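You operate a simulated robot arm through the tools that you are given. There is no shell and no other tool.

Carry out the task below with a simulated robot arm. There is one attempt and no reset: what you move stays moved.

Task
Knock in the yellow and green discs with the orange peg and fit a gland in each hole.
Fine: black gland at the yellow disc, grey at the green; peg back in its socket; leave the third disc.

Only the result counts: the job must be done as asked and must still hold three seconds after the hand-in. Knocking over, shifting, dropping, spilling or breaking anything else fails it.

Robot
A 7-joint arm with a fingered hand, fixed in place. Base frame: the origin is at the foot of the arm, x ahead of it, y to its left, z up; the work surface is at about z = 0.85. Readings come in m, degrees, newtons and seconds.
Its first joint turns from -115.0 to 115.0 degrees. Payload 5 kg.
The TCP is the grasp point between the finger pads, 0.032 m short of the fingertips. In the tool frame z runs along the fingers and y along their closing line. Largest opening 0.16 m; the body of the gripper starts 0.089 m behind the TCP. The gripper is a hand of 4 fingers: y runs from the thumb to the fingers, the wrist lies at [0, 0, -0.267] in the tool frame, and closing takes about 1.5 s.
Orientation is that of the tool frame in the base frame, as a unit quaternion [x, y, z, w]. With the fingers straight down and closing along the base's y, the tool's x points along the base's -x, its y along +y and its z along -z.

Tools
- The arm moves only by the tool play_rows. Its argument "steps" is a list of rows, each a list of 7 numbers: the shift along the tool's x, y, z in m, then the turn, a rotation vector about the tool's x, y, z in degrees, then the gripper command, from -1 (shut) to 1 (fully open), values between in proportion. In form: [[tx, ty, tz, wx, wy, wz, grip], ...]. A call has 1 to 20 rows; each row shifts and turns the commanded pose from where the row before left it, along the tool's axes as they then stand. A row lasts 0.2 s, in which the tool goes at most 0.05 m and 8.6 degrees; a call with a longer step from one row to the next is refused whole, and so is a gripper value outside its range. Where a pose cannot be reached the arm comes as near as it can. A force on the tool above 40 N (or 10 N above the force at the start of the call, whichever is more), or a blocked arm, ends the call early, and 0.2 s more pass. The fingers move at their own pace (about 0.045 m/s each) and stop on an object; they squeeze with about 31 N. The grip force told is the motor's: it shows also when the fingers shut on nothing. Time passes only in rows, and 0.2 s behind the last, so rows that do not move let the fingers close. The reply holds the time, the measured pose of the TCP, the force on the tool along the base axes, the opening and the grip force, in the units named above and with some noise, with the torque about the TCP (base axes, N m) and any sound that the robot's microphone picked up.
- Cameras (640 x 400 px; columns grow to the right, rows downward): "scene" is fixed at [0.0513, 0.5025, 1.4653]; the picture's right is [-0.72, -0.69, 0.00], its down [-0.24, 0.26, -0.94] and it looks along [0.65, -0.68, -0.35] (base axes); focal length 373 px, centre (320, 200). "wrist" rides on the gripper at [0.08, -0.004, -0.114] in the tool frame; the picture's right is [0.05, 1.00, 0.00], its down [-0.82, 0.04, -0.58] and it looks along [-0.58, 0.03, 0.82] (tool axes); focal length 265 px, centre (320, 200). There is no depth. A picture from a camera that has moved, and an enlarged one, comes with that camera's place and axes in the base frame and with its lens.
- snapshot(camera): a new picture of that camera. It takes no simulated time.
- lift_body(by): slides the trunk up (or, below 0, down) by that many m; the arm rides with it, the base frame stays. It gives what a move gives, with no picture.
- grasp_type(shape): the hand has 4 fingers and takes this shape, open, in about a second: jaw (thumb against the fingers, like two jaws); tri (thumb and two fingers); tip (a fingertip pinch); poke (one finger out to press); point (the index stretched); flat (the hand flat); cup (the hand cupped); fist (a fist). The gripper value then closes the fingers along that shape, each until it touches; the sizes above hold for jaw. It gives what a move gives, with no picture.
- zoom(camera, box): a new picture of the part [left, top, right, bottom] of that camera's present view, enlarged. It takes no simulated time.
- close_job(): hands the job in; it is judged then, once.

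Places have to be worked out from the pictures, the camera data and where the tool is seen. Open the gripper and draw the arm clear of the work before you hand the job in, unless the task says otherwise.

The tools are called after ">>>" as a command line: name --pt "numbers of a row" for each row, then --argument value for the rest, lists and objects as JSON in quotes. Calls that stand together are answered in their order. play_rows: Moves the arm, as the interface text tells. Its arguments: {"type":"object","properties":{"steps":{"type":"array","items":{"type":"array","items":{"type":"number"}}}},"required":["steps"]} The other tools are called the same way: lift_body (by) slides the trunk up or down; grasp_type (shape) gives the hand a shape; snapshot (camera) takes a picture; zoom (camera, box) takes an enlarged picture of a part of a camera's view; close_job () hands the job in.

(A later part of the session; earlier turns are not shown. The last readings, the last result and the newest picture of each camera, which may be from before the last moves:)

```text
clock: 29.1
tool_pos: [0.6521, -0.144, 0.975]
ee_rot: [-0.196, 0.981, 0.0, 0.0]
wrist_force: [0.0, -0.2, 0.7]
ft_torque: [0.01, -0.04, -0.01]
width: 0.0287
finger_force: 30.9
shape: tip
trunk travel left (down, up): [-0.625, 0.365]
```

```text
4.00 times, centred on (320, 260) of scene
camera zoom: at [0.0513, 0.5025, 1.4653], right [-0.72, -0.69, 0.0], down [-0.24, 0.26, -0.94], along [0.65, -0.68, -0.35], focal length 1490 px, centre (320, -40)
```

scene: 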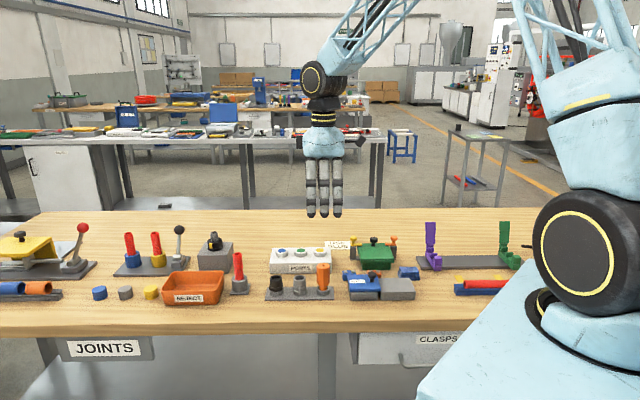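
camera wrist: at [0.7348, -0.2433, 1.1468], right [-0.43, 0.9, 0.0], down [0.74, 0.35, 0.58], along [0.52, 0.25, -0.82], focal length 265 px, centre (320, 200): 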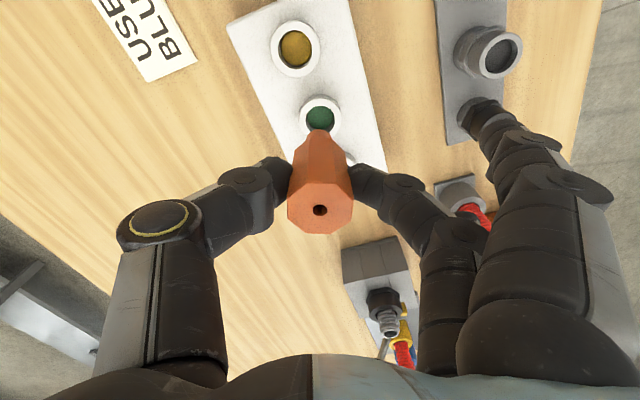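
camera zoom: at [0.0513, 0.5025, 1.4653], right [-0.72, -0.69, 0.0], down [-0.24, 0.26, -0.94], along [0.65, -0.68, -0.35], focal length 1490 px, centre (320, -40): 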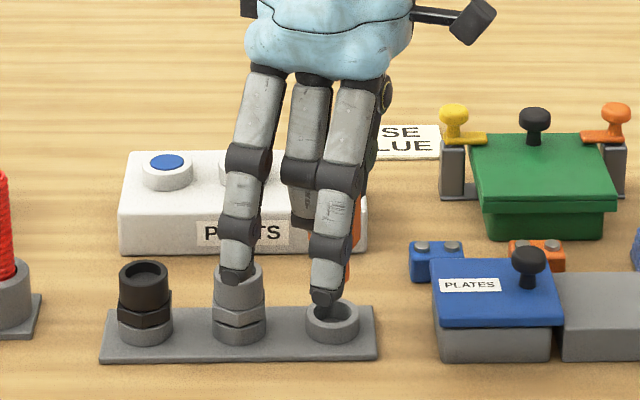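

The socket's rim centre is about 1.7 mm off in tool +x and 1.6 mm in -y. I correct by that and lower the peg until it seats.

>>> play_rows --pt "0.0016 -0.0011 0 0 0 0 -1" --pt "0 0 0.015 0 0 0 -1" --pt "0 0 0.012 0 0 0 -1" --pt "0 0 0.005 0 0 0 -1" --pt "0 0 0.003 0 0 0 -1" --pt "0 0 0 0 0 0 -1"

>>> zoom --camera "wrist" --box '[240, 80, 400, 240]'

>>> zoom --camera "scene" --box '[270, 210, 370, 310]'

```text
clock: 30.5
tool_pos: [0.6519, -0.146, 0.9445]
ee_rot: [-0.195, 0.981, -0.001, 0.001]
wrist_force: [2.1, 4.5, 28.2]
ft_torque: [-0.08, -0.07, 0.01]
width: 0.0311
finger_force: 31.1
shape: tip
trunk travel left (down, up): [-0.625, 0.365]
```

```text
2.50 times, centred on (320, 160) of wrist
camera zoom: at [0.5765, -0.1796, 1.0589], right [-0.43, 0.9, 0.0], down [0.73, 0.35, 0.58], along [0.52, 0.25, -0.82], focal length 664 px, centre (320, 300)
```

zoom: 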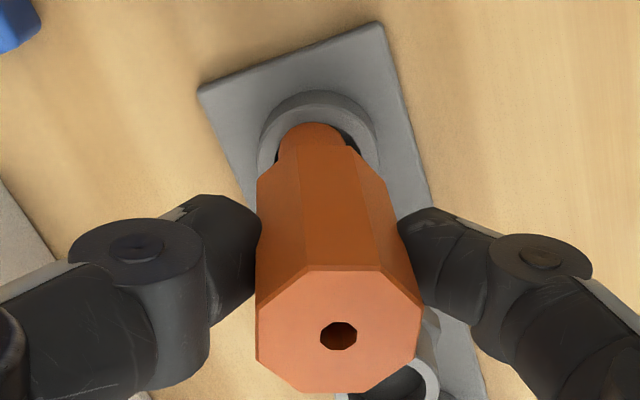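

```text
4.00 times, centred on (320, 260) of scene
camera zoom: at [0.0513, 0.5025, 1.4653], right [-0.72, -0.69, 0.0], down [-0.24, 0.26, -0.94], along [0.65, -0.68, -0.35], focal length 1490 px, centre (320, -40)
```

zoom: 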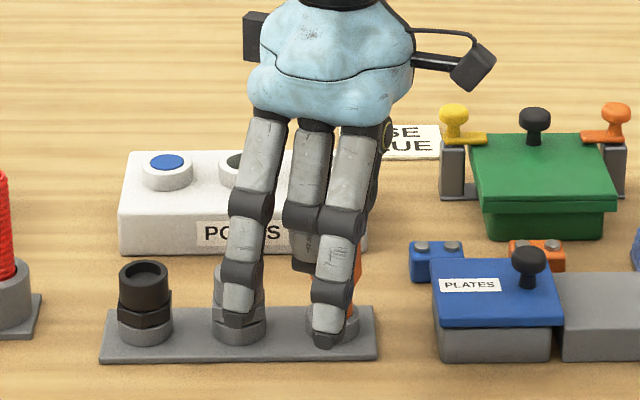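

The tip has caught on the left of the rim and the peg has tilted slightly. I back off straight up and look again.

>>> play_rows --pt "0 0 -0.008 0 0 0 -1" --pt "0 0 -0.012 0 0 0 -1" --pt "0 0 0 0 0 0 -1"

>>> zoom --camera "wrist" --box '[240, 80, 400, 240]'

>>> zoom --camera "scene" --box '[270, 210, 370, 310]'

```text
clock: 31.3
tool_pos: [0.6497, -0.1466, 0.961]
ee_rot: [-0.195, 0.981, 0.0, 0.0]
wrist_force: [0.2, 0.0, -0.9]
ft_torque: [0.01, -0.03, 0.02]
width: 0.0299
finger_force: 31.1
shape: tip
trunk travel left (down, up): [-0.625, 0.365]
```

```text
2.50 times, centred on (320, 160) of wrist
camera zoom: at [0.576, -0.181, 1.0761], right [-0.43, 0.9, 0.0], down [0.74, 0.35, 0.58], along [0.52, 0.25, -0.82], focal length 664 px, centre (320, 300)
```

zoom: 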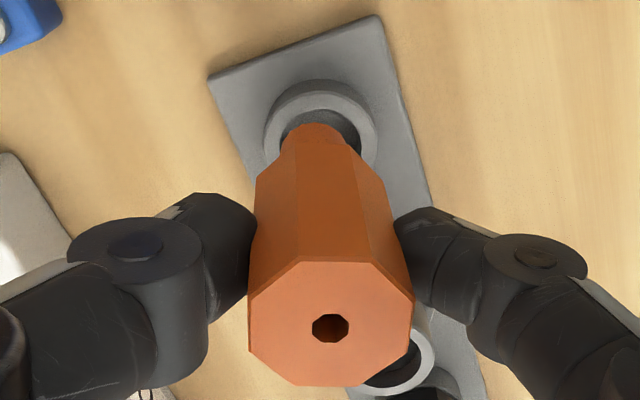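

```text
4.00 times, centred on (320, 260) of scene
camera zoom: at [0.0513, 0.5025, 1.4653], right [-0.72, -0.69, 0.0], down [-0.24, 0.26, -0.94], along [0.65, -0.68, -0.35], focal length 1490 px, centre (320, -40)
```

zoom: 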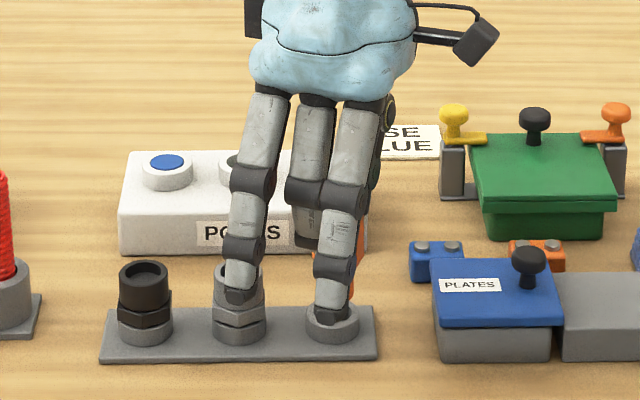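

The hole is now directly under the TCP, but the peg leans about 2.7° with its tip toward -y in the tool frame. I zoom in to measure that before correcting.

>>> zoom --camera "wrist" --box '[285, 100, 365, 150]'

>>> zoom --camera "scene" --box '[325, 250, 375, 300]'

```text
8.00 times, centred on (325, 125) of wrist
camera zoom: at [0.576, -0.181, 1.0761], right [-0.43, 0.9, 0.0], down [0.74, 0.35, 0.58], along [0.52, 0.25, -0.82], focal length 2123 px, centre (280, 800)
```

zoom: 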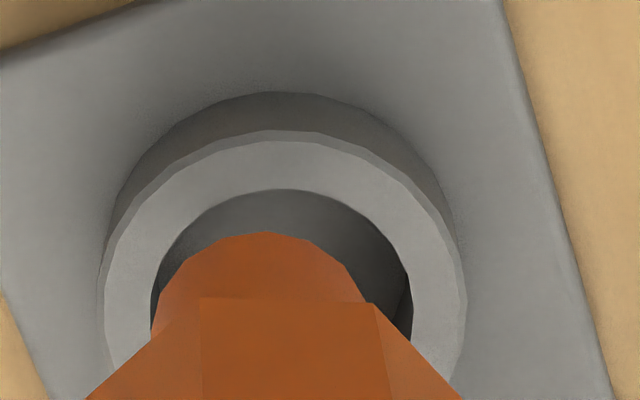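

```text
8.00 times, centred on (350, 275) of scene
camera zoom: at [0.0513, 0.5025, 1.4653], right [-0.72, -0.69, 0.0], down [-0.24, 0.26, -0.94], along [0.65, -0.68, -0.35], focal length 2981 px, centre (80, -400)
```

zoom: 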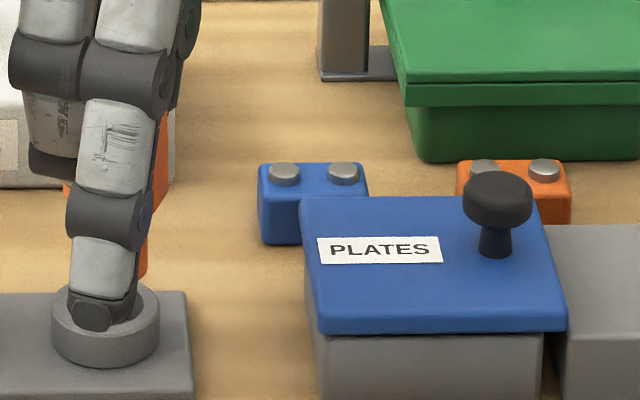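

The exact numbers put the socket centre at (0.6535, -0.144), matching where the peg was first gripped. It is 5.7 mm toward tool -x from here. I level the peg by a -2.7° turn about tool x, shift, and look again.

>>> play_rows --pt "-0.0028 -0.0006 0 -1.35 0 0 -1" --pt "-0.0028 -0.0006 0 -1.35 0 0 -1" --pt "0 0 0 0 0 0 -1" --pt "0 0 0 0 0 0 -1"

>>> zoom --camera "wrist" --box '[285, 100, 365, 150]'

>>> zoom --camera "wrist" --box '[240, 80, 400, 240]'

>>> zoom --camera "scene" --box '[325, 250, 375, 300]'

```text
clock: 32.3
tool_pos: [0.6562, -0.1461, 0.9621]
ee_rot: [-0.195, 0.981, 0.024, -0.004]
wrist_force: [-0.1, 0.0, -0.9]
ft_torque: [0.02, -0.03, 0.02]
width: 0.0296
finger_force: 31.3
shape: tip
trunk travel left (down, up): [-0.625, 0.365]
```

```text
8.00 times, centred on (325, 125) of wrist
camera zoom: at [0.5843, -0.1852, 1.076], right [-0.43, 0.9, 0.05], down [0.75, 0.33, 0.58], along [0.51, 0.28, -0.81], focal length 2123 px, centre (280, 800)
```

zoom: 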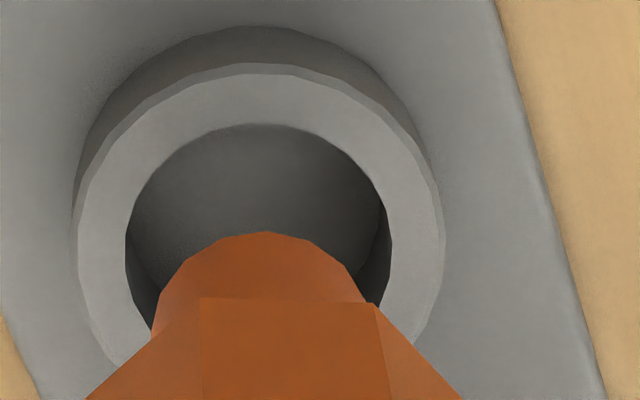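

```text
2.50 times, centred on (320, 160) of wrist
camera zoom: at [0.5843, -0.1852, 1.076], right [-0.43, 0.9, 0.05], down [0.75, 0.33, 0.58], along [0.51, 0.28, -0.81], focal length 664 px, centre (320, 300)
```

zoom: 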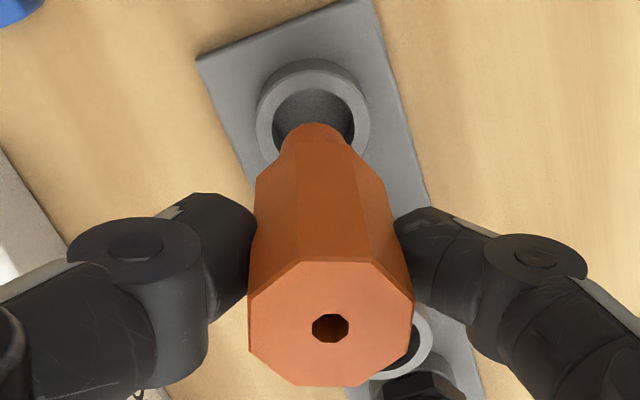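

```text
8.00 times, centred on (350, 275) of scene
camera zoom: at [0.0513, 0.5025, 1.4653], right [-0.72, -0.69, 0.0], down [-0.24, 0.26, -0.94], along [0.65, -0.68, -0.35], focal length 2981 px, centre (80, -400)
```

zoom: 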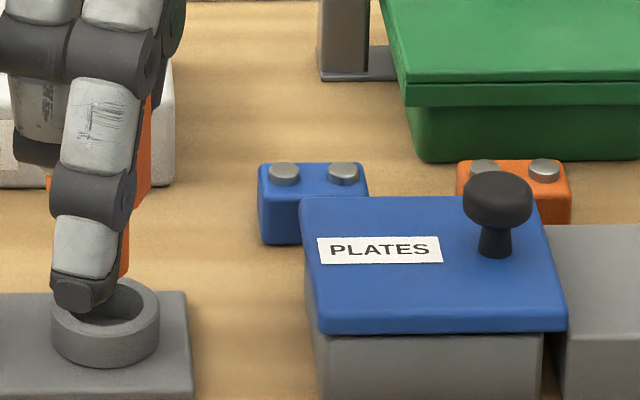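

Both views now agree that the tip is above the hole centre within 1 mm and the peg is upright. I lower vertically in steps, watching the force.

>>> play_rows --pt "0.0006 -0.0006 0.012 0 0 0 -1" --pt "0 -0.0002 0.004 0 0 0 -1" --pt "0 -0.0002 0.004 0 0 0 -1" --pt "0 0 0 0 0 0 -1"

>>> zoom --camera "wrist" --box '[240, 80, 400, 240]'

```text
clock: 33.3
tool_pos: [0.6566, -0.1458, 0.9415]
ee_rot: [-0.196, 0.98, 0.023, -0.004]
wrist_force: [0.4, -0.5, -0.5]
ft_torque: [0.03, -0.05, 0.0]
width: 0.0295
finger_force: 31.1
shape: tip
trunk travel left (down, up): [-0.625, 0.365]
```

```text
2.50 times, centred on (320, 160) of wrist
camera zoom: at [0.5838, -0.1848, 1.0556], right [-0.43, 0.9, 0.05], down [0.75, 0.33, 0.58], along [0.51, 0.28, -0.81], focal length 664 px, centre (320, 300)
```

zoom: 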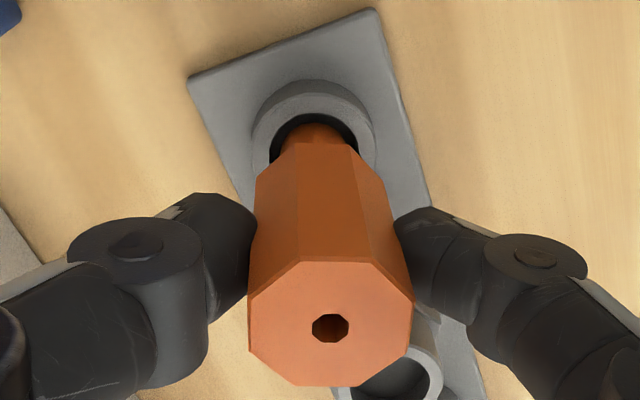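

The tip is inside the socket with no force. I continue to the seat.

>>> play_rows --pt "0 -0.0001 0.003 0 0 0 -1" --pt "0 -0.0001 0.003 0 0 0 -1" --pt "0 0 0 0 0 0 -1"

>>> play_rows --pt "0 -0.0001 0.002 0 0 0 -1" --pt "0 0 0 0 0 0 -1"

>>> zoom --camera "scene" --box '[270, 220, 370, 300]'

```text
clock: 34.1
tool_pos: [0.6563, -0.1458, 0.9351]
ee_rot: [-0.196, 0.98, 0.023, -0.004]
wrist_force: [0.5, 0.7, 0.0]
ft_torque: [0.0, 0.01, -0.01]
width: 0.0298
finger_force: 30.7
shape: tip
trunk travel left (down, up): [-0.625, 0.365]
```

```text
clock: 34.7
tool_pos: [0.6551, -0.1462, 0.9329]
ee_rot: [-0.195, 0.981, 0.023, -0.004]
wrist_force: [-0.6, 0.0, -0.1]
ft_torque: [0.01, 0.0, 0.03]
width: 0.0295
finger_force: 31.6
shape: tip
trunk travel left (down, up): [-0.625, 0.365]
```

```text
5.00 times, centred on (320, 260) of scene
camera zoom: at [0.0513, 0.5025, 1.4653], right [-0.72, -0.69, 0.0], down [-0.24, 0.26, -0.94], along [0.65, -0.68, -0.35], focal length 1863 px, centre (320, -100)
```

zoom: 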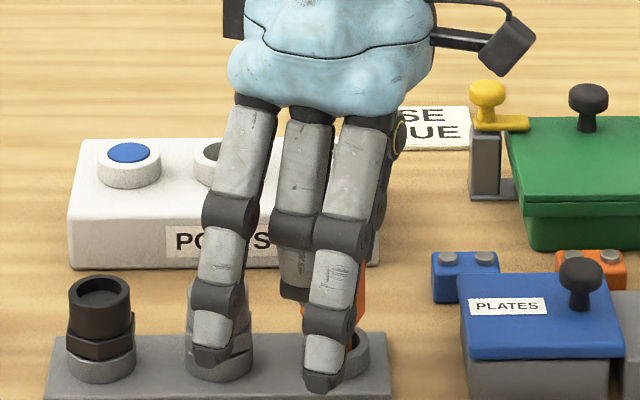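

No contact yet, so I go down in smaller steps until the base takes the load.

>>> play_rows --pt "0 -0.0001 0.0015 0 0 0 -1" --pt "0 0 0 0 0 0 -1"

>>> play_rows --pt "0 -0.0001 0.0015 0 0 0 -1" --pt "0 0 0 0 0 0 -1"

>>> play_rows --pt "0 -0.0001 0.0015 0 0 0 -1" --pt "0 0 0 0 0 0 -1"

```text
clock: 35.3
tool_pos: [0.6561, -0.1458, 0.9315]
ee_rot: [-0.194, 0.981, 0.023, -0.004]
wrist_force: [-1.3, -0.6, 5.3]
ft_torque: [0.04, 0.03, 0.01]
width: 0.0299
finger_force: 30.9
shape: tip
trunk travel left (down, up): [-0.625, 0.365]
```

```text
clock: 35.9
tool_pos: [0.6561, -0.1463, 0.9328]
ee_rot: [-0.196, 0.98, 0.023, -0.004]
wrist_force: [0.2, -1.8, 17.6]
ft_torque: [0.0, 0.02, 0.02]
width: 0.0299
finger_force: 31.3
shape: tip
trunk travel left (down, up): [-0.625, 0.365]
```

```text
clock: 36.5
tool_pos: [0.6563, -0.1461, 0.9315]
ee_rot: [-0.196, 0.98, 0.022, -0.002]
wrist_force: [1.4, -4.3, 34.8]
ft_torque: [-0.03, -0.05, -0.03]
width: 0.0306
finger_force: 30.9
shape: tip
trunk travel left (down, up): [-0.625, 0.365]
```

The peg is seated. I back off to unload, then open slowly.

>>> play_rows --pt "0 0.0001 -0.0015 0 0 0 -1" --pt "0 0.0002 -0.002 0 0 0 -1" --pt "0 0 0 0 0 0 -0.6" --pt "0 0 0 0 0 0 -0.5" --pt "0 0 0 0 0 0 -0.3" --pt "0 0 0 0 0 0 -0.1" --pt "0 0 0 0 0 0 0"

>>> zoom --camera "wrist" --box '[240, 80, 400, 240]'

>>> zoom --camera "scene" --box '[270, 220, 370, 300]'

```text
clock: 38.1
tool_pos: [0.6558, -0.1462, 0.9318]
ee_rot: [-0.195, 0.98, 0.023, -0.004]
wrist_force: [-0.4, 0.8, -0.8]
ft_torque: [0.0, 0.01, -0.01]
width: 0.079
finger_force: 0.2
shape: tip
trunk travel left (down, up): [-0.625, 0.365]
```

```text
2.50 times, centred on (320, 160) of wrist
camera zoom: at [0.5839, -0.1852, 1.0466], right [-0.43, 0.9, 0.05], down [0.75, 0.33, 0.58], along [0.51, 0.28, -0.81], focal length 664 px, centre (320, 300)
```

zoom: 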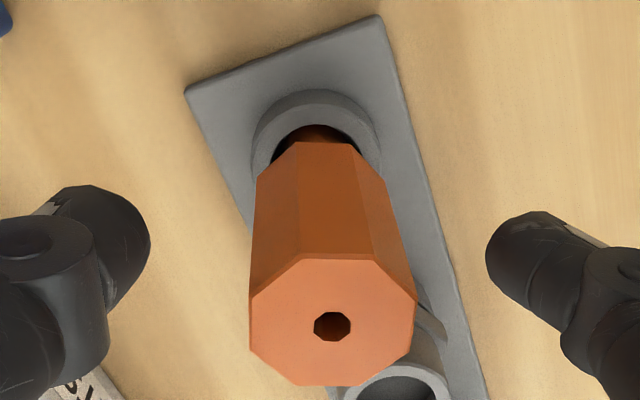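

```text
5.00 times, centred on (320, 260) of scene
camera zoom: at [0.0513, 0.5025, 1.4653], right [-0.72, -0.69, 0.0], down [-0.24, 0.26, -0.94], along [0.65, -0.68, -0.35], focal length 1863 px, centre (320, -100)
```

zoom: 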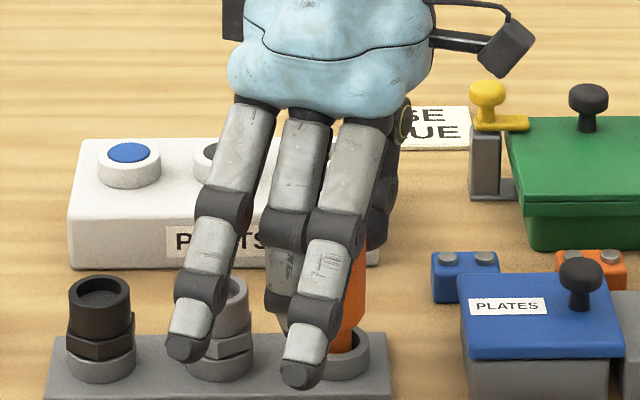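

The peg stands properly in its socket. I rise straight up, level the hand and turn back to 45° yaw for the glands.

>>> play_rows --pt "0 0.0014 -0.03 0 0 0 0" --pt "0 0.0014 -0.03 0 0 0 0" --pt "0 0.0014 -0.03 0 0 0 0" --pt "0 0.0005 -0.01 2.7 0 0 0" --pt "0 0 0 0 0 -7.5 0" --pt "0 0 0 0 0 -7.5 0" --pt "0 0 0 0 0 -7.5 0" --pt "0 0 0 0 0 0 0"

>>> snapshot --camera "wrist"

>>> zoom --camera "scene" --box '[230, 220, 370, 310]'

```text
clock: 39.9
tool_pos: [0.6554, -0.1464, 1.033]
ee_rot: [-0.383, 0.924, 0.001, 0.0]
wrist_force: [-0.6, -0.2, 0.7]
ft_torque: [-0.02, 0.03, 0.0]
width: 0.0792
finger_force: 0.1
shape: tip
trunk travel left (down, up): [-0.625, 0.365]
```

```text
taken
camera wrist: at [0.5999, -0.2056, 1.1478], right [-0.74, 0.67, 0.0], down [0.55, 0.61, 0.58], along [0.39, 0.43, -0.82], focal length 265 px, centre (320, 200)
```

wrist: 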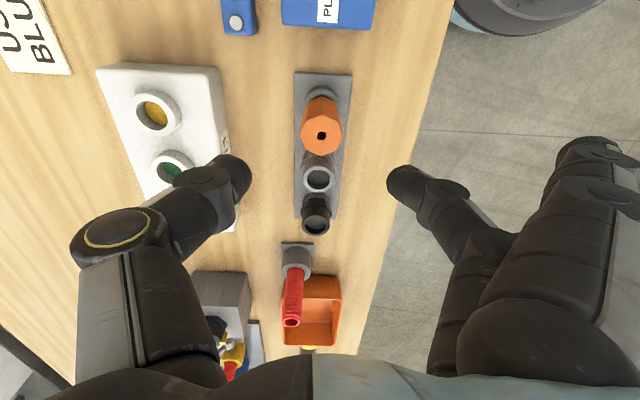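

```text
4.44 times, centred on (300, 265) of scene
camera zoom: at [0.0513, 0.5025, 1.4653], right [-0.72, -0.69, 0.0], down [-0.24, 0.26, -0.94], along [0.65, -0.68, -0.35], focal length 1656 px, centre (409, -89)
```

zoom: 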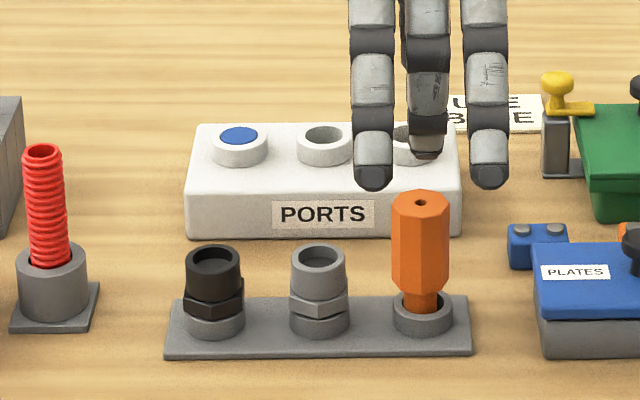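

The peg stands as it started, and the gland bodies span about z 0.883 to 0.903. I move above the black gland near (0.745, -0.052) and check alignment.

>>> play_rows --pt "-0.0433 0.001 0 0 0 0 0" --pt "-0.0433 0.001 0 0 0 0 0" --pt "-0.0432 0.001 0 0 0 0 0" --pt "0 0 0.03 0 0 0 0" --pt "0 0 0.03 0 0 0 0" --pt "0 0 0 0 0 0 0"

>>> zoom --camera "wrist" --box '[240, 80, 400, 240]'

>>> zoom --camera "scene" --box '[230, 220, 370, 310]'

```text
clock: 41.3
tool_pos: [0.7455, -0.0529, 0.974]
ee_rot: [-0.382, 0.924, 0.0, 0.0]
wrist_force: [-0.6, -0.8, 0.4]
ft_torque: [0.0, -0.02, 0.04]
width: 0.0796
finger_force: 0.1
shape: tip
trunk travel left (down, up): [-0.625, 0.365]
```

```text
2.50 times, centred on (320, 160) of wrist
camera zoom: at [0.6898, -0.1118, 1.0885], right [-0.74, 0.67, 0.0], down [0.55, 0.61, 0.58], along [0.39, 0.43, -0.82], focal length 664 px, centre (320, 300)
```

zoom: 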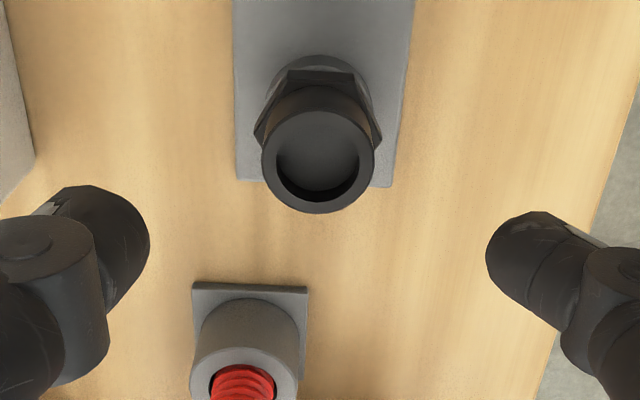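

```text
4.44 times, centred on (300, 265) of scene
camera zoom: at [0.0513, 0.5025, 1.4653], right [-0.72, -0.69, 0.0], down [-0.24, 0.26, -0.94], along [0.65, -0.68, -0.35], focal length 1656 px, centre (409, -89)
```

zoom: 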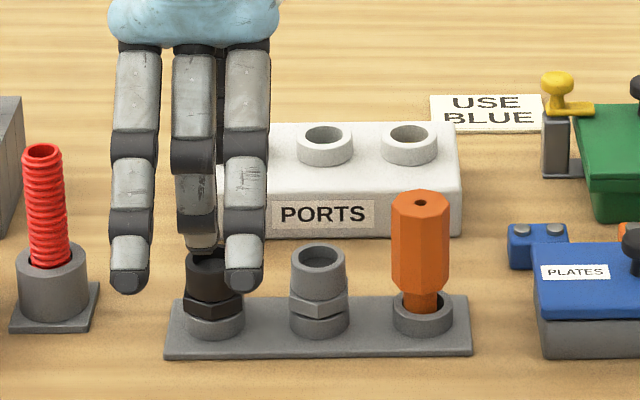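

The black gland looks about 3–4 mm toward tool +x. I shift 3 mm, descend partway with the fingers straddling it, and re-check where depth error matters less.

>>> play_rows --pt "0.003 -0.0005 0.02 0 0 0 0" --pt "0 0 0.02 0 0 0 0" --pt "0 0 0 0 0 0 0"

>>> zoom --camera "wrist" --box '[240, 80, 400, 240]'

>>> zoom --camera "scene" --box '[230, 220, 370, 310]'

```text
clock: 42.1
tool_pos: [0.7441, -0.0556, 0.9335]
ee_rot: [-0.383, 0.924, 0.0, 0.0]
wrist_force: [-0.4, -0.6, -0.2]
ft_torque: [0.0, 0.03, 0.01]
width: 0.0794
finger_force: 0.1
shape: tip
trunk travel left (down, up): [-0.625, 0.365]
```

```text
2.50 times, centred on (320, 160) of wrist
camera zoom: at [0.6885, -0.115, 1.0479], right [-0.74, 0.67, 0.0], down [0.55, 0.61, 0.58], along [0.39, 0.43, -0.82], focal length 664 px, centre (320, 300)
```

zoom: 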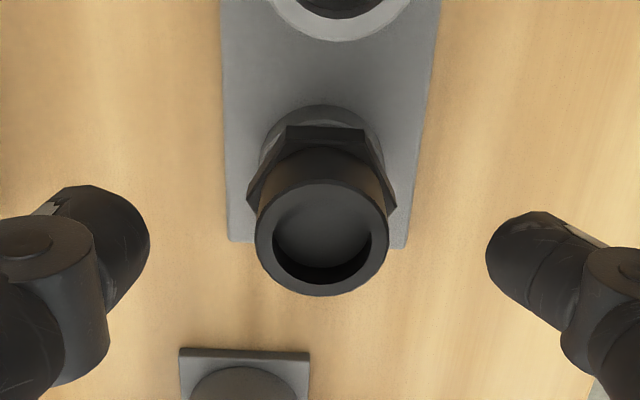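

```text
4.44 times, centred on (300, 265) of scene
camera zoom: at [0.0513, 0.5025, 1.4653], right [-0.72, -0.69, 0.0], down [-0.24, 0.26, -0.94], along [0.65, -0.68, -0.35], focal length 1656 px, centre (409, -89)
```

zoom: 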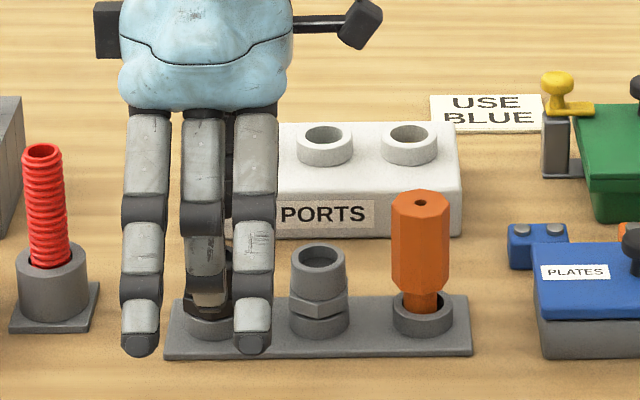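

After re-measuring with the full rim ellipse, the gland is at about (0.744, -0.053) and the earlier shift wasn't needed. I undo it, lower to TCP z≈0.915 and close.

>>> play_rows --pt "-0.003 0.0006 0 0 0 0 0" --pt "0 0 0.018 0 0 0 0" --pt "0 0 0 0 0 0 -0.3" --pt "0 0 0 0 0 0 -0.4"

>>> zoom --camera "wrist" --box '[240, 120, 400, 280]'

>>> zoom --camera "scene" --box '[230, 240, 330, 310]'

```text
clock: 43.1
tool_pos: [0.7448, -0.0526, 0.9153]
ee_rot: [-0.383, 0.924, 0.0, 0.0]
wrist_force: [0.1, 0.7, 0.1]
ft_torque: [-0.03, -0.01, 0.02]
width: 0.0485
finger_force: 0.1
shape: tip
trunk travel left (down, up): [-0.625, 0.365]
```

```text
2.50 times, centred on (320, 200) of wrist
camera zoom: at [0.6896, -0.1115, 1.0303], right [-0.74, 0.67, 0.0], down [0.55, 0.61, 0.58], along [0.39, 0.43, -0.82], focal length 664 px, centre (320, 200)
```

zoom: 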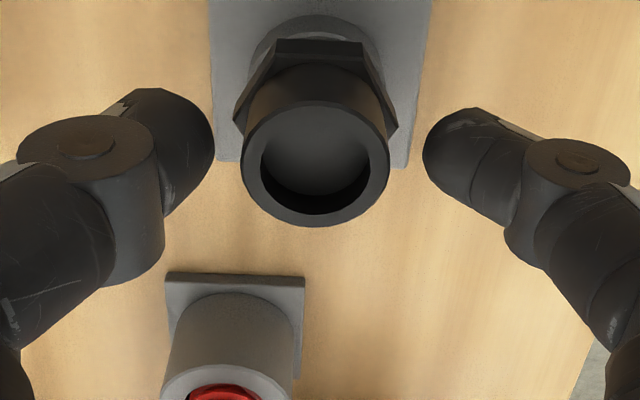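

```text
5.71 times, centred on (280, 275) of scene
camera zoom: at [0.0513, 0.5025, 1.4653], right [-0.72, -0.69, 0.0], down [-0.24, 0.26, -0.94], along [0.65, -0.68, -0.35], focal length 2129 px, centre (549, -229)
```

zoom: 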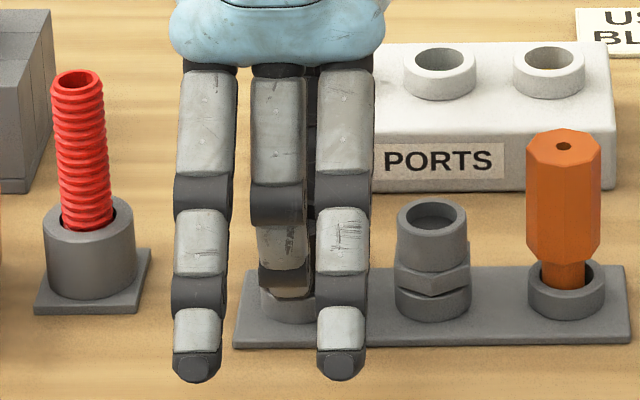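

The gland is centred within 1 mm. I nudge and close fully.

>>> play_rows --pt "0 -0.0009 0 0 0 0 -0.5" --pt "0 0 0 0 0 0 -0.6" --pt "0 0 0 0 0 0 -0.8" --pt "0 0 0 0 0 0 -1" --pt "0 0 0 0 0 0 -1" --pt "0 0 0 0 0 0 -1"

>>> zoom --camera "wrist" --box '[240, 120, 400, 280]'

```text
clock: 44.5
tool_pos: [0.7462, -0.053, 0.9145]
ee_rot: [-0.383, 0.924, 0.0, 0.0]
wrist_force: [-0.4, 0.8, 0.3]
ft_torque: [0.0, -0.01, 0.01]
width: 0.0276
finger_force: 31.3
shape: tip
trunk travel left (down, up): [-0.625, 0.365]
```

```text
2.50 times, centred on (320, 200) of wrist
camera zoom: at [0.6906, -0.1124, 1.03], right [-0.74, 0.67, 0.0], down [0.55, 0.61, 0.58], along [0.39, 0.43, -0.82], focal length 664 px, centre (320, 200)
```

zoom: 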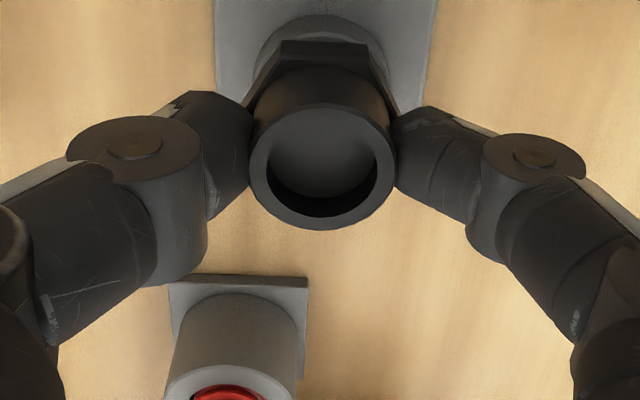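

The black gland is held at 31 N. I lift it gently out of its socket.

>>> play_rows --pt "0 0 -0.005 0 0 0 -1" --pt "0 0 -0.01 0 0 0 -1" --pt "0 0 -0.02 0 0 0 -1" --pt "0 0 -0.03 0 0 0 -1" --pt "0 0 -0.035 0 0 0 -1" --pt "0 0 0 0 0 0 -1"

>>> zoom --camera "wrist" --box '[240, 80, 400, 240]'

>>> zoom --camera "scene" --box '[230, 220, 330, 310]'

```text
clock: 45.9
tool_pos: [0.747, -0.0527, 1.0146]
ee_rot: [-0.382, 0.924, 0.0, 0.0]
wrist_force: [-0.3, 0.2, 0.7]
ft_torque: [0.02, -0.01, -0.03]
width: 0.0279
finger_force: 31.2
shape: tip
trunk travel left (down, up): [-0.625, 0.365]
```

```text
2.50 times, centred on (320, 160) of wrist
camera zoom: at [0.6911, -0.1118, 1.1293], right [-0.74, 0.67, 0.0], down [0.55, 0.61, 0.58], along [0.39, 0.43, -0.82], focal length 664 px, centre (320, 300)
```

zoom: 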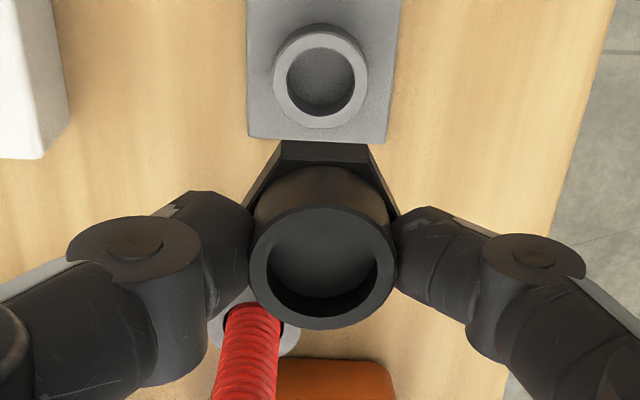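

```text
4.44 times, centred on (280, 265) of scene
camera zoom: at [0.0513, 0.5025, 1.4653], right [-0.72, -0.69, 0.0], down [-0.24, 0.26, -0.94], along [0.65, -0.68, -0.35], focal length 1656 px, centre (498, -89)
```

zoom: 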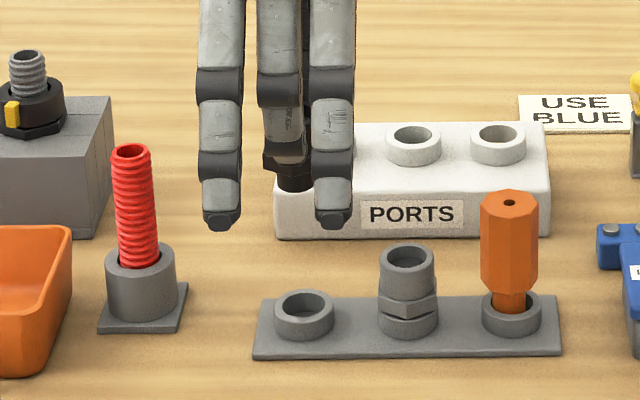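

The gland hangs straight, with a stub about 24 mm across below the hex. From this view, correct alignment puts the socket rim at zoom pixel (320.5, 80). I go 39 mm higher and over the yellow hole, so the same pixel marks alignment there.

>>> play_rows --pt "0 0 -0.038 0 0 0 -1" --pt "0.02534 -0.03134 0 0 0 0 -1" --pt "0.02534 -0.03134 0 0 0 0 -1" --pt "0.02534 -0.03134 0 0 0 0 -1" --pt "0.02534 -0.03134 0 0 0 0 -1" --pt "0.02534 -0.03134 0 0 0 0 -1" --pt "0 0 0 0 0 0 -1" --pt "0 0 0 0 0 0 -1"

>>> zoom --camera "wrist" --box '[240, 80, 400, 240]'

>>> zoom --camera "scene" --box '[250, 170, 370, 280]'

```text
clock: 47.7
tool_pos: [0.7662, -0.2542, 1.0536]
ee_rot: [-0.383, 0.924, -0.001, 0.0]
wrist_force: [0.3, -0.1, -0.4]
ft_torque: [0.02, 0.04, -0.03]
width: 0.0281
finger_force: 30.9
shape: tip
trunk travel left (down, up): [-0.625, 0.365]
```

```text
2.50 times, centred on (320, 160) of wrist
camera zoom: at [0.7108, -0.3135, 1.1687], right [-0.74, 0.67, 0.0], down [0.55, 0.61, 0.58], along [0.39, 0.43, -0.82], focal length 664 px, centre (320, 300)
```

zoom: 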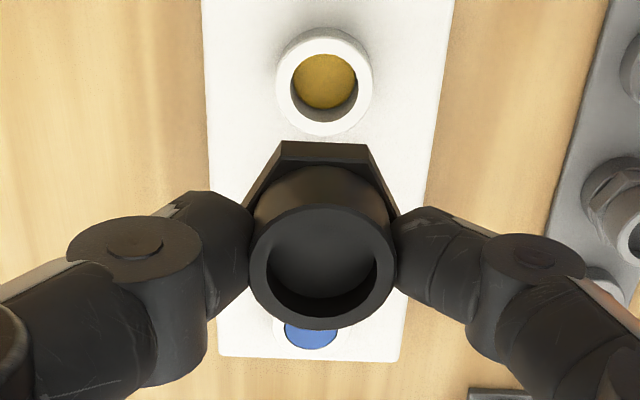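

```text
3.64 times, centred on (310, 225) of scene
camera zoom: at [0.0513, 0.5025, 1.4653], right [-0.72, -0.69, 0.0], down [-0.24, 0.26, -0.94], along [0.65, -0.68, -0.35], focal length 1355 px, centre (356, 109)
```

zoom: 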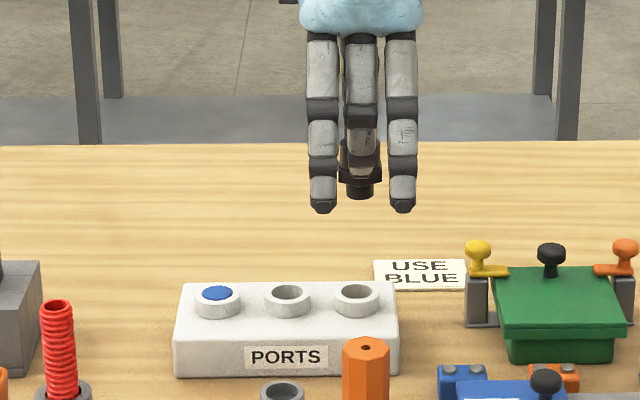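

I zoom on the rim to measure its centre more finely.

>>> zoom --camera "wrist" --box '[296, 85, 346, 135]'

```text
8.00 times, centred on (321, 110) of wrist
camera zoom: at [0.7108, -0.3135, 1.1687], right [-0.74, 0.67, 0.0], down [0.55, 0.61, 0.58], along [0.39, 0.43, -0.82], focal length 2123 px, centre (312, 920)
```

zoom: 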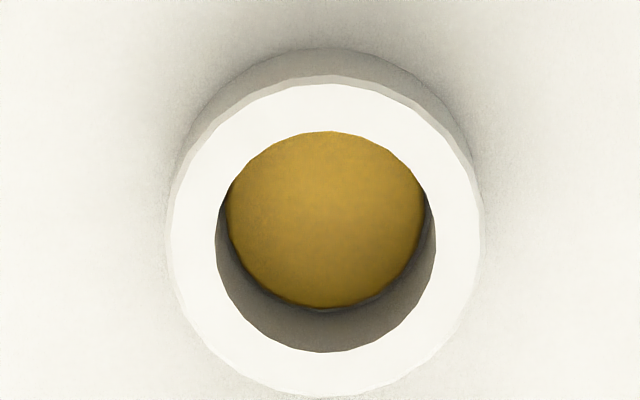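

The hole centre is about 2 mm off in each axis, at (0.765, -0.251). I correct, and lower until the stub is about 12 mm above the rim.

>>> play_rows --pt "-0.0024 0.0014 0 0 0 0 -1" --pt "0 0 0.04 0 0 0 -1" --pt "0 0 0.039 0 0 0 -1" --pt "0 0 0 0 0 0 -1" --pt "0 0 0 0 0 0 -1"

>>> zoom --camera "wrist" --box '[260, 60, 380, 180]'

>>> zoom --camera "scene" --box '[290, 210, 370, 270]'

```text
clock: 48.9
tool_pos: [0.766, -0.2516, 0.9748]
ee_rot: [-0.382, 0.924, 0.0, 0.0]
wrist_force: [0.4, 0.3, 0.2]
ft_torque: [0.02, 0.02, 0.02]
width: 0.0278
finger_force: 31.0
shape: tip
trunk travel left (down, up): [-0.625, 0.365]
```

```text
3.33 times, centred on (320, 120) of wrist
camera zoom: at [0.7107, -0.3096, 1.0896], right [-0.74, 0.67, 0.0], down [0.55, 0.61, 0.58], along [0.39, 0.43, -0.82], focal length 885 px, centre (320, 467)
```

zoom: 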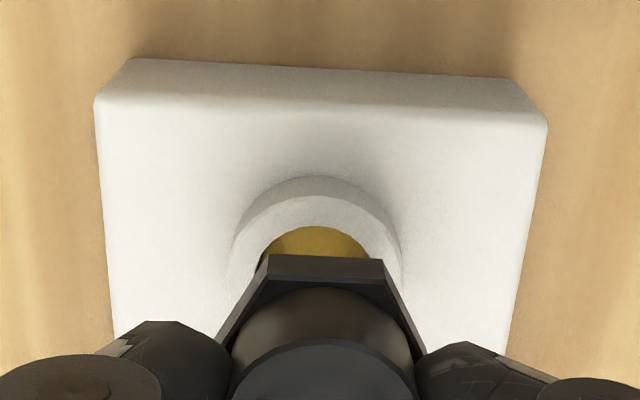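

```text
6.67 times, centred on (330, 240) of scene
camera zoom: at [0.0513, 0.5025, 1.4653], right [-0.72, -0.69, 0.0], down [-0.24, 0.26, -0.94], along [0.65, -0.68, -0.35], focal length 2484 px, centre (253, -67)
```

zoom: 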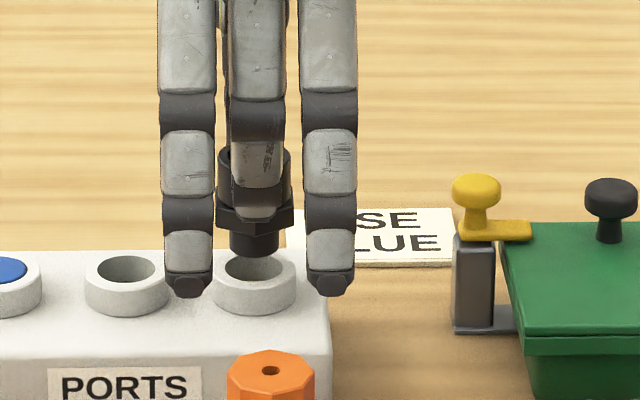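

From the scene the stub lines up with the hole sideways. From the wrist the hole is about 1.4 mm toward tool -y. I correct and lower in small steps.

>>> play_rows --pt "0 -0.0013 0 0 0 0 -1" --pt "0 0 0.006 0 0 0 -1" --pt "0 0 0 0 0 0 -1"

>>> zoom --camera "wrist" --box '[290, 100, 350, 150]'

>>> zoom --camera "scene" --box '[305, 230, 345, 260]'

```text
clock: 49.7
tool_pos: [0.7686, -0.2502, 0.969]
ee_rot: [-0.382, 0.924, 0.0, 0.001]
wrist_force: [0.3, 0.3, -0.3]
ft_torque: [0.02, 0.02, 0.01]
width: 0.0279
finger_force: 30.9
shape: tip
trunk travel left (down, up): [-0.625, 0.365]
```

```text
8.00 times, centred on (320, 125) of wrist
camera zoom: at [0.7129, -0.31, 1.0827], right [-0.74, 0.67, 0.0], down [0.55, 0.61, 0.58], along [0.39, 0.43, -0.82], focal length 2123 px, centre (320, 800)
```

zoom: 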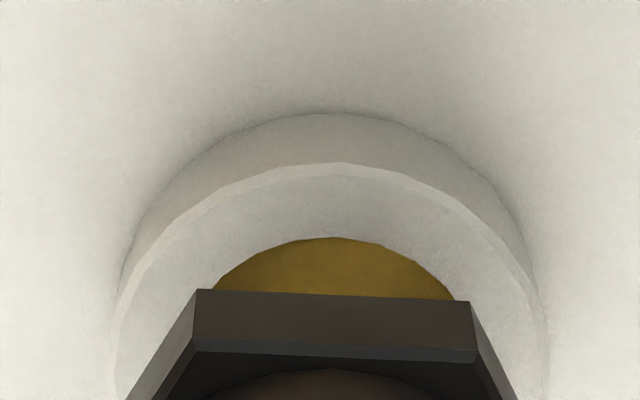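

```text
13.33 times, centred on (325, 245) of scene
camera zoom: at [0.0513, 0.5025, 1.4653], right [-0.72, -0.69, 0.0], down [-0.24, 0.26, -0.94], along [0.65, -0.68, -0.35], focal length 4968 px, centre (253, -400)
```

zoom: 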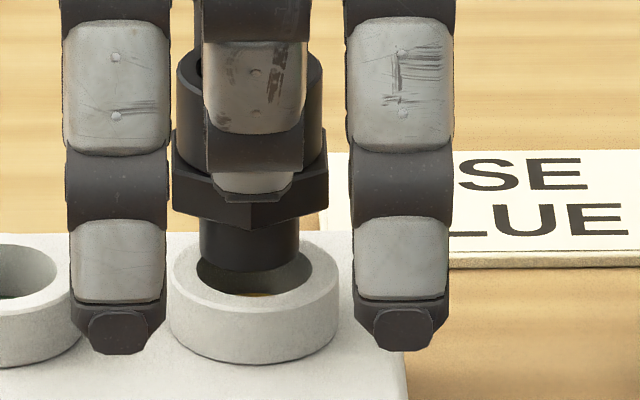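

The scene zoom shows the stub 1 mm toward tool -x, and the wrist shows the hole about 0.6 mm toward +y. I make a fine correction, lower 4 mm and re-check.

>>> play_rows --pt "0.001 0.0006 0 0 0 0 -1" --pt "0 0 0.003 0 0 0 -1" --pt "0 0 0 0 0 0 -1"

>>> zoom --camera "wrist" --box '[290, 100, 350, 150]'

>>> zoom --camera "scene" --box '[305, 230, 345, 260]'

```text
clock: 50.5
tool_pos: [0.7675, -0.2512, 0.9636]
ee_rot: [-0.383, 0.924, 0.0, 0.0]
wrist_force: [-0.3, 0.1, 0.0]
ft_torque: [-0.01, 0.01, 0.0]
width: 0.0279
finger_force: 30.2
shape: tip
trunk travel left (down, up): [-0.625, 0.365]
```

```text
8.00 times, centred on (320, 125) of wrist
camera zoom: at [0.712, -0.3103, 1.0796], right [-0.74, 0.67, 0.0], down [0.55, 0.61, 0.58], along [0.39, 0.43, -0.82], focal length 2123 px, centre (320, 800)
```

zoom: 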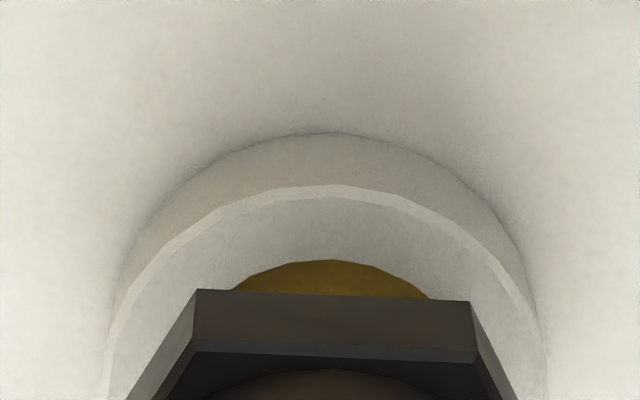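

```text
13.33 times, centred on (325, 245) of scene
camera zoom: at [0.0513, 0.5025, 1.4653], right [-0.72, -0.69, 0.0], down [-0.24, 0.26, -0.94], along [0.65, -0.68, -0.35], focal length 4968 px, centre (253, -400)
```

zoom: 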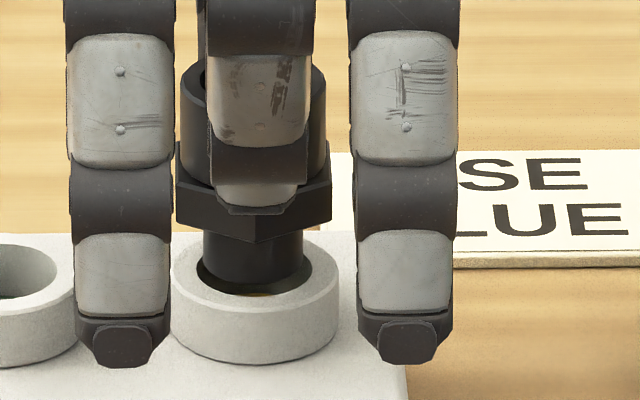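

Both views show alignment within about 0.5 mm. I descend in 2 mm steps watching the force.

>>> play_rows --pt "0.0003 0 0.002 0 0 0 -1" --pt "0 0 0.002 0 0 0 -1" --pt "0 0 0 0 0 0 -1"

>>> play_rows --pt "0 0 0.002 0 0 0 -1" --pt "0 0 0 0 0 0 -1"

>>> zoom --camera "scene" --box '[305, 230, 345, 260]'

```text
clock: 51.3
tool_pos: [0.7662, -0.2523, 0.9605]
ee_rot: [-0.383, 0.924, 0.0, 0.0]
wrist_force: [1.1, 0.5, -0.6]
ft_torque: [-0.04, 0.01, 0.0]
width: 0.0276
finger_force: 30.6
shape: tip
trunk travel left (down, up): [-0.625, 0.365]
```

```text
clock: 51.9
tool_pos: [0.7686, -0.2519, 0.9584]
ee_rot: [-0.383, 0.924, 0.0, 0.0]
wrist_force: [-1.2, -0.8, -0.1]
ft_torque: [-0.02, 0.02, 0.0]
width: 0.0278
finger_force: 30.8
shape: tip
trunk travel left (down, up): [-0.625, 0.365]
```

```text
13.33 times, centred on (325, 245) of scene
camera zoom: at [0.0513, 0.5025, 1.4653], right [-0.72, -0.69, 0.0], down [-0.24, 0.26, -0.94], along [0.65, -0.68, -0.35], focal length 4968 px, centre (253, -400)
```

zoom: 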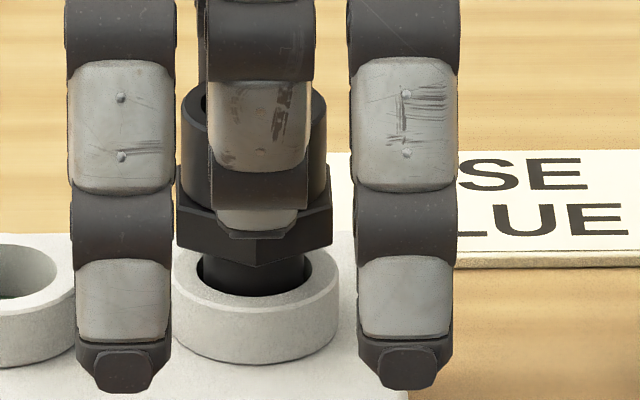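

The stub is entering the hole without force. I continue until the hex seats on the rim.

>>> play_rows --pt "0 0 0.002 0 0 0 -1" --pt "0 0 0.002 0 0 0 -1" --pt "0 0 0 0 0 0 -1"

>>> play_rows --pt "0 0 0.002 0 0 0 -1" --pt "0 0 0 0 0 0 -1"

>>> play_rows --pt "0 0 0.0015 0 0 0 -1" --pt "0 0 0 0 0 0 -1"

>>> zoom --camera "scene" --box '[305, 230, 345, 260]'

```text
clock: 52.7
tool_pos: [0.768, -0.2504, 0.9544]
ee_rot: [-0.383, 0.924, 0.0, 0.0]
wrist_force: [0.0, 0.1, -0.1]
ft_torque: [0.0, -0.07, -0.04]
width: 0.0281
finger_force: 31.1
shape: tip
trunk travel left (down, up): [-0.625, 0.365]
```

```text
clock: 53.3
tool_pos: [0.768, -0.2516, 0.9528]
ee_rot: [-0.382, 0.924, 0.0, 0.0]
wrist_force: [1.1, -0.2, -0.1]
ft_torque: [0.0, 0.0, 0.04]
width: 0.0278
finger_force: 31.3
shape: tip
trunk travel left (down, up): [-0.625, 0.365]
```

```text
clock: 53.9
tool_pos: [0.7682, -0.2511, 0.9511]
ee_rot: [-0.383, 0.924, -0.001, -0.001]
wrist_force: [-0.8, 0.6, -0.6]
ft_torque: [0.01, 0.05, 0.02]
width: 0.0278
finger_force: 30.7
shape: tip
trunk travel left (down, up): [-0.625, 0.365]
```

```text
13.33 times, centred on (325, 245) of scene
camera zoom: at [0.0513, 0.5025, 1.4653], right [-0.72, -0.69, 0.0], down [-0.24, 0.26, -0.94], along [0.65, -0.68, -0.35], focal length 4968 px, centre (253, -400)
```

zoom: 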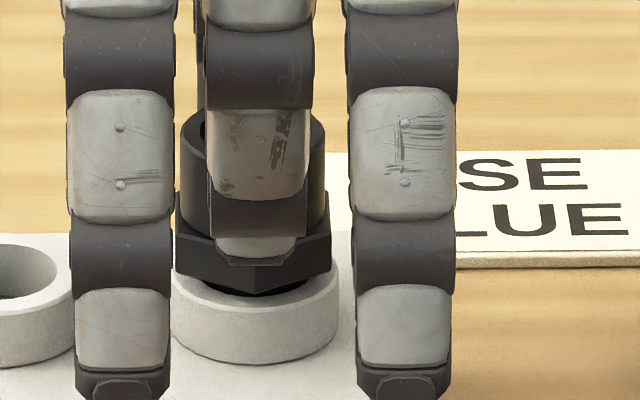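

The hex is about 2 mm above the rim. I continue down to contact.

>>> play_rows --pt "0 0 0.0015 0 0 0 -1" --pt "0 0 0 0 0 0 -1"

>>> play_rows --pt "0 0 0.0015 0 0 0 -1" --pt "0 0 0 0 0 0 -1"

>>> play_rows --pt "0 0 0.0015 0 0 0 -1" --pt "0 0 0 0 0 0 -1"

>>> zoom --camera "scene" --box '[305, 230, 345, 260]'

```text
clock: 54.5
tool_pos: [0.7672, -0.2516, 0.9498]
ee_rot: [-0.382, 0.924, 0.0, 0.0]
wrist_force: [0.3, 0.0, 0.8]
ft_torque: [0.02, 0.0, 0.0]
width: 0.0278
finger_force: 31.0
shape: tip
trunk travel left (down, up): [-0.625, 0.365]
```

```text
clock: 55.1
tool_pos: [0.7678, -0.2507, 0.9492]
ee_rot: [-0.383, 0.924, 0.0, 0.0]
wrist_force: [0.5, -0.2, 3.5]
ft_torque: [0.0, -0.03, 0.03]
width: 0.028
finger_force: 31.3
shape: tip
trunk travel left (down, up): [-0.625, 0.365]
```

```text
clock: 55.7
tool_pos: [0.768, -0.2514, 0.9483]
ee_rot: [-0.383, 0.924, -0.001, 0.0]
wrist_force: [1.2, -1.0, 8.0]
ft_torque: [-0.02, -0.07, -0.03]
width: 0.028
finger_force: 31.3
shape: tip
trunk travel left (down, up): [-0.625, 0.365]
```

```text
13.33 times, centred on (325, 245) of scene
camera zoom: at [0.0513, 0.5025, 1.4653], right [-0.72, -0.69, 0.0], down [-0.24, 0.26, -0.94], along [0.65, -0.68, -0.35], focal length 4968 px, centre (253, -400)
```

zoom: 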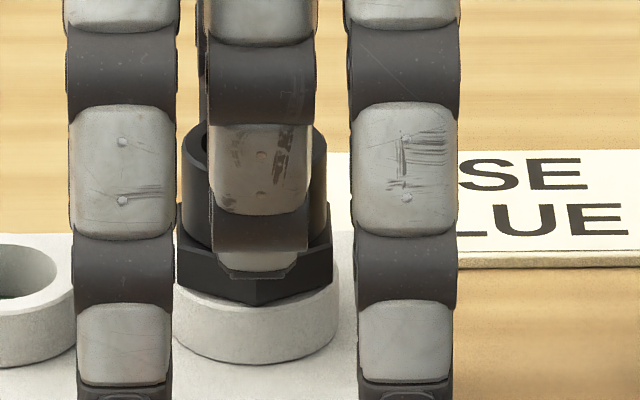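

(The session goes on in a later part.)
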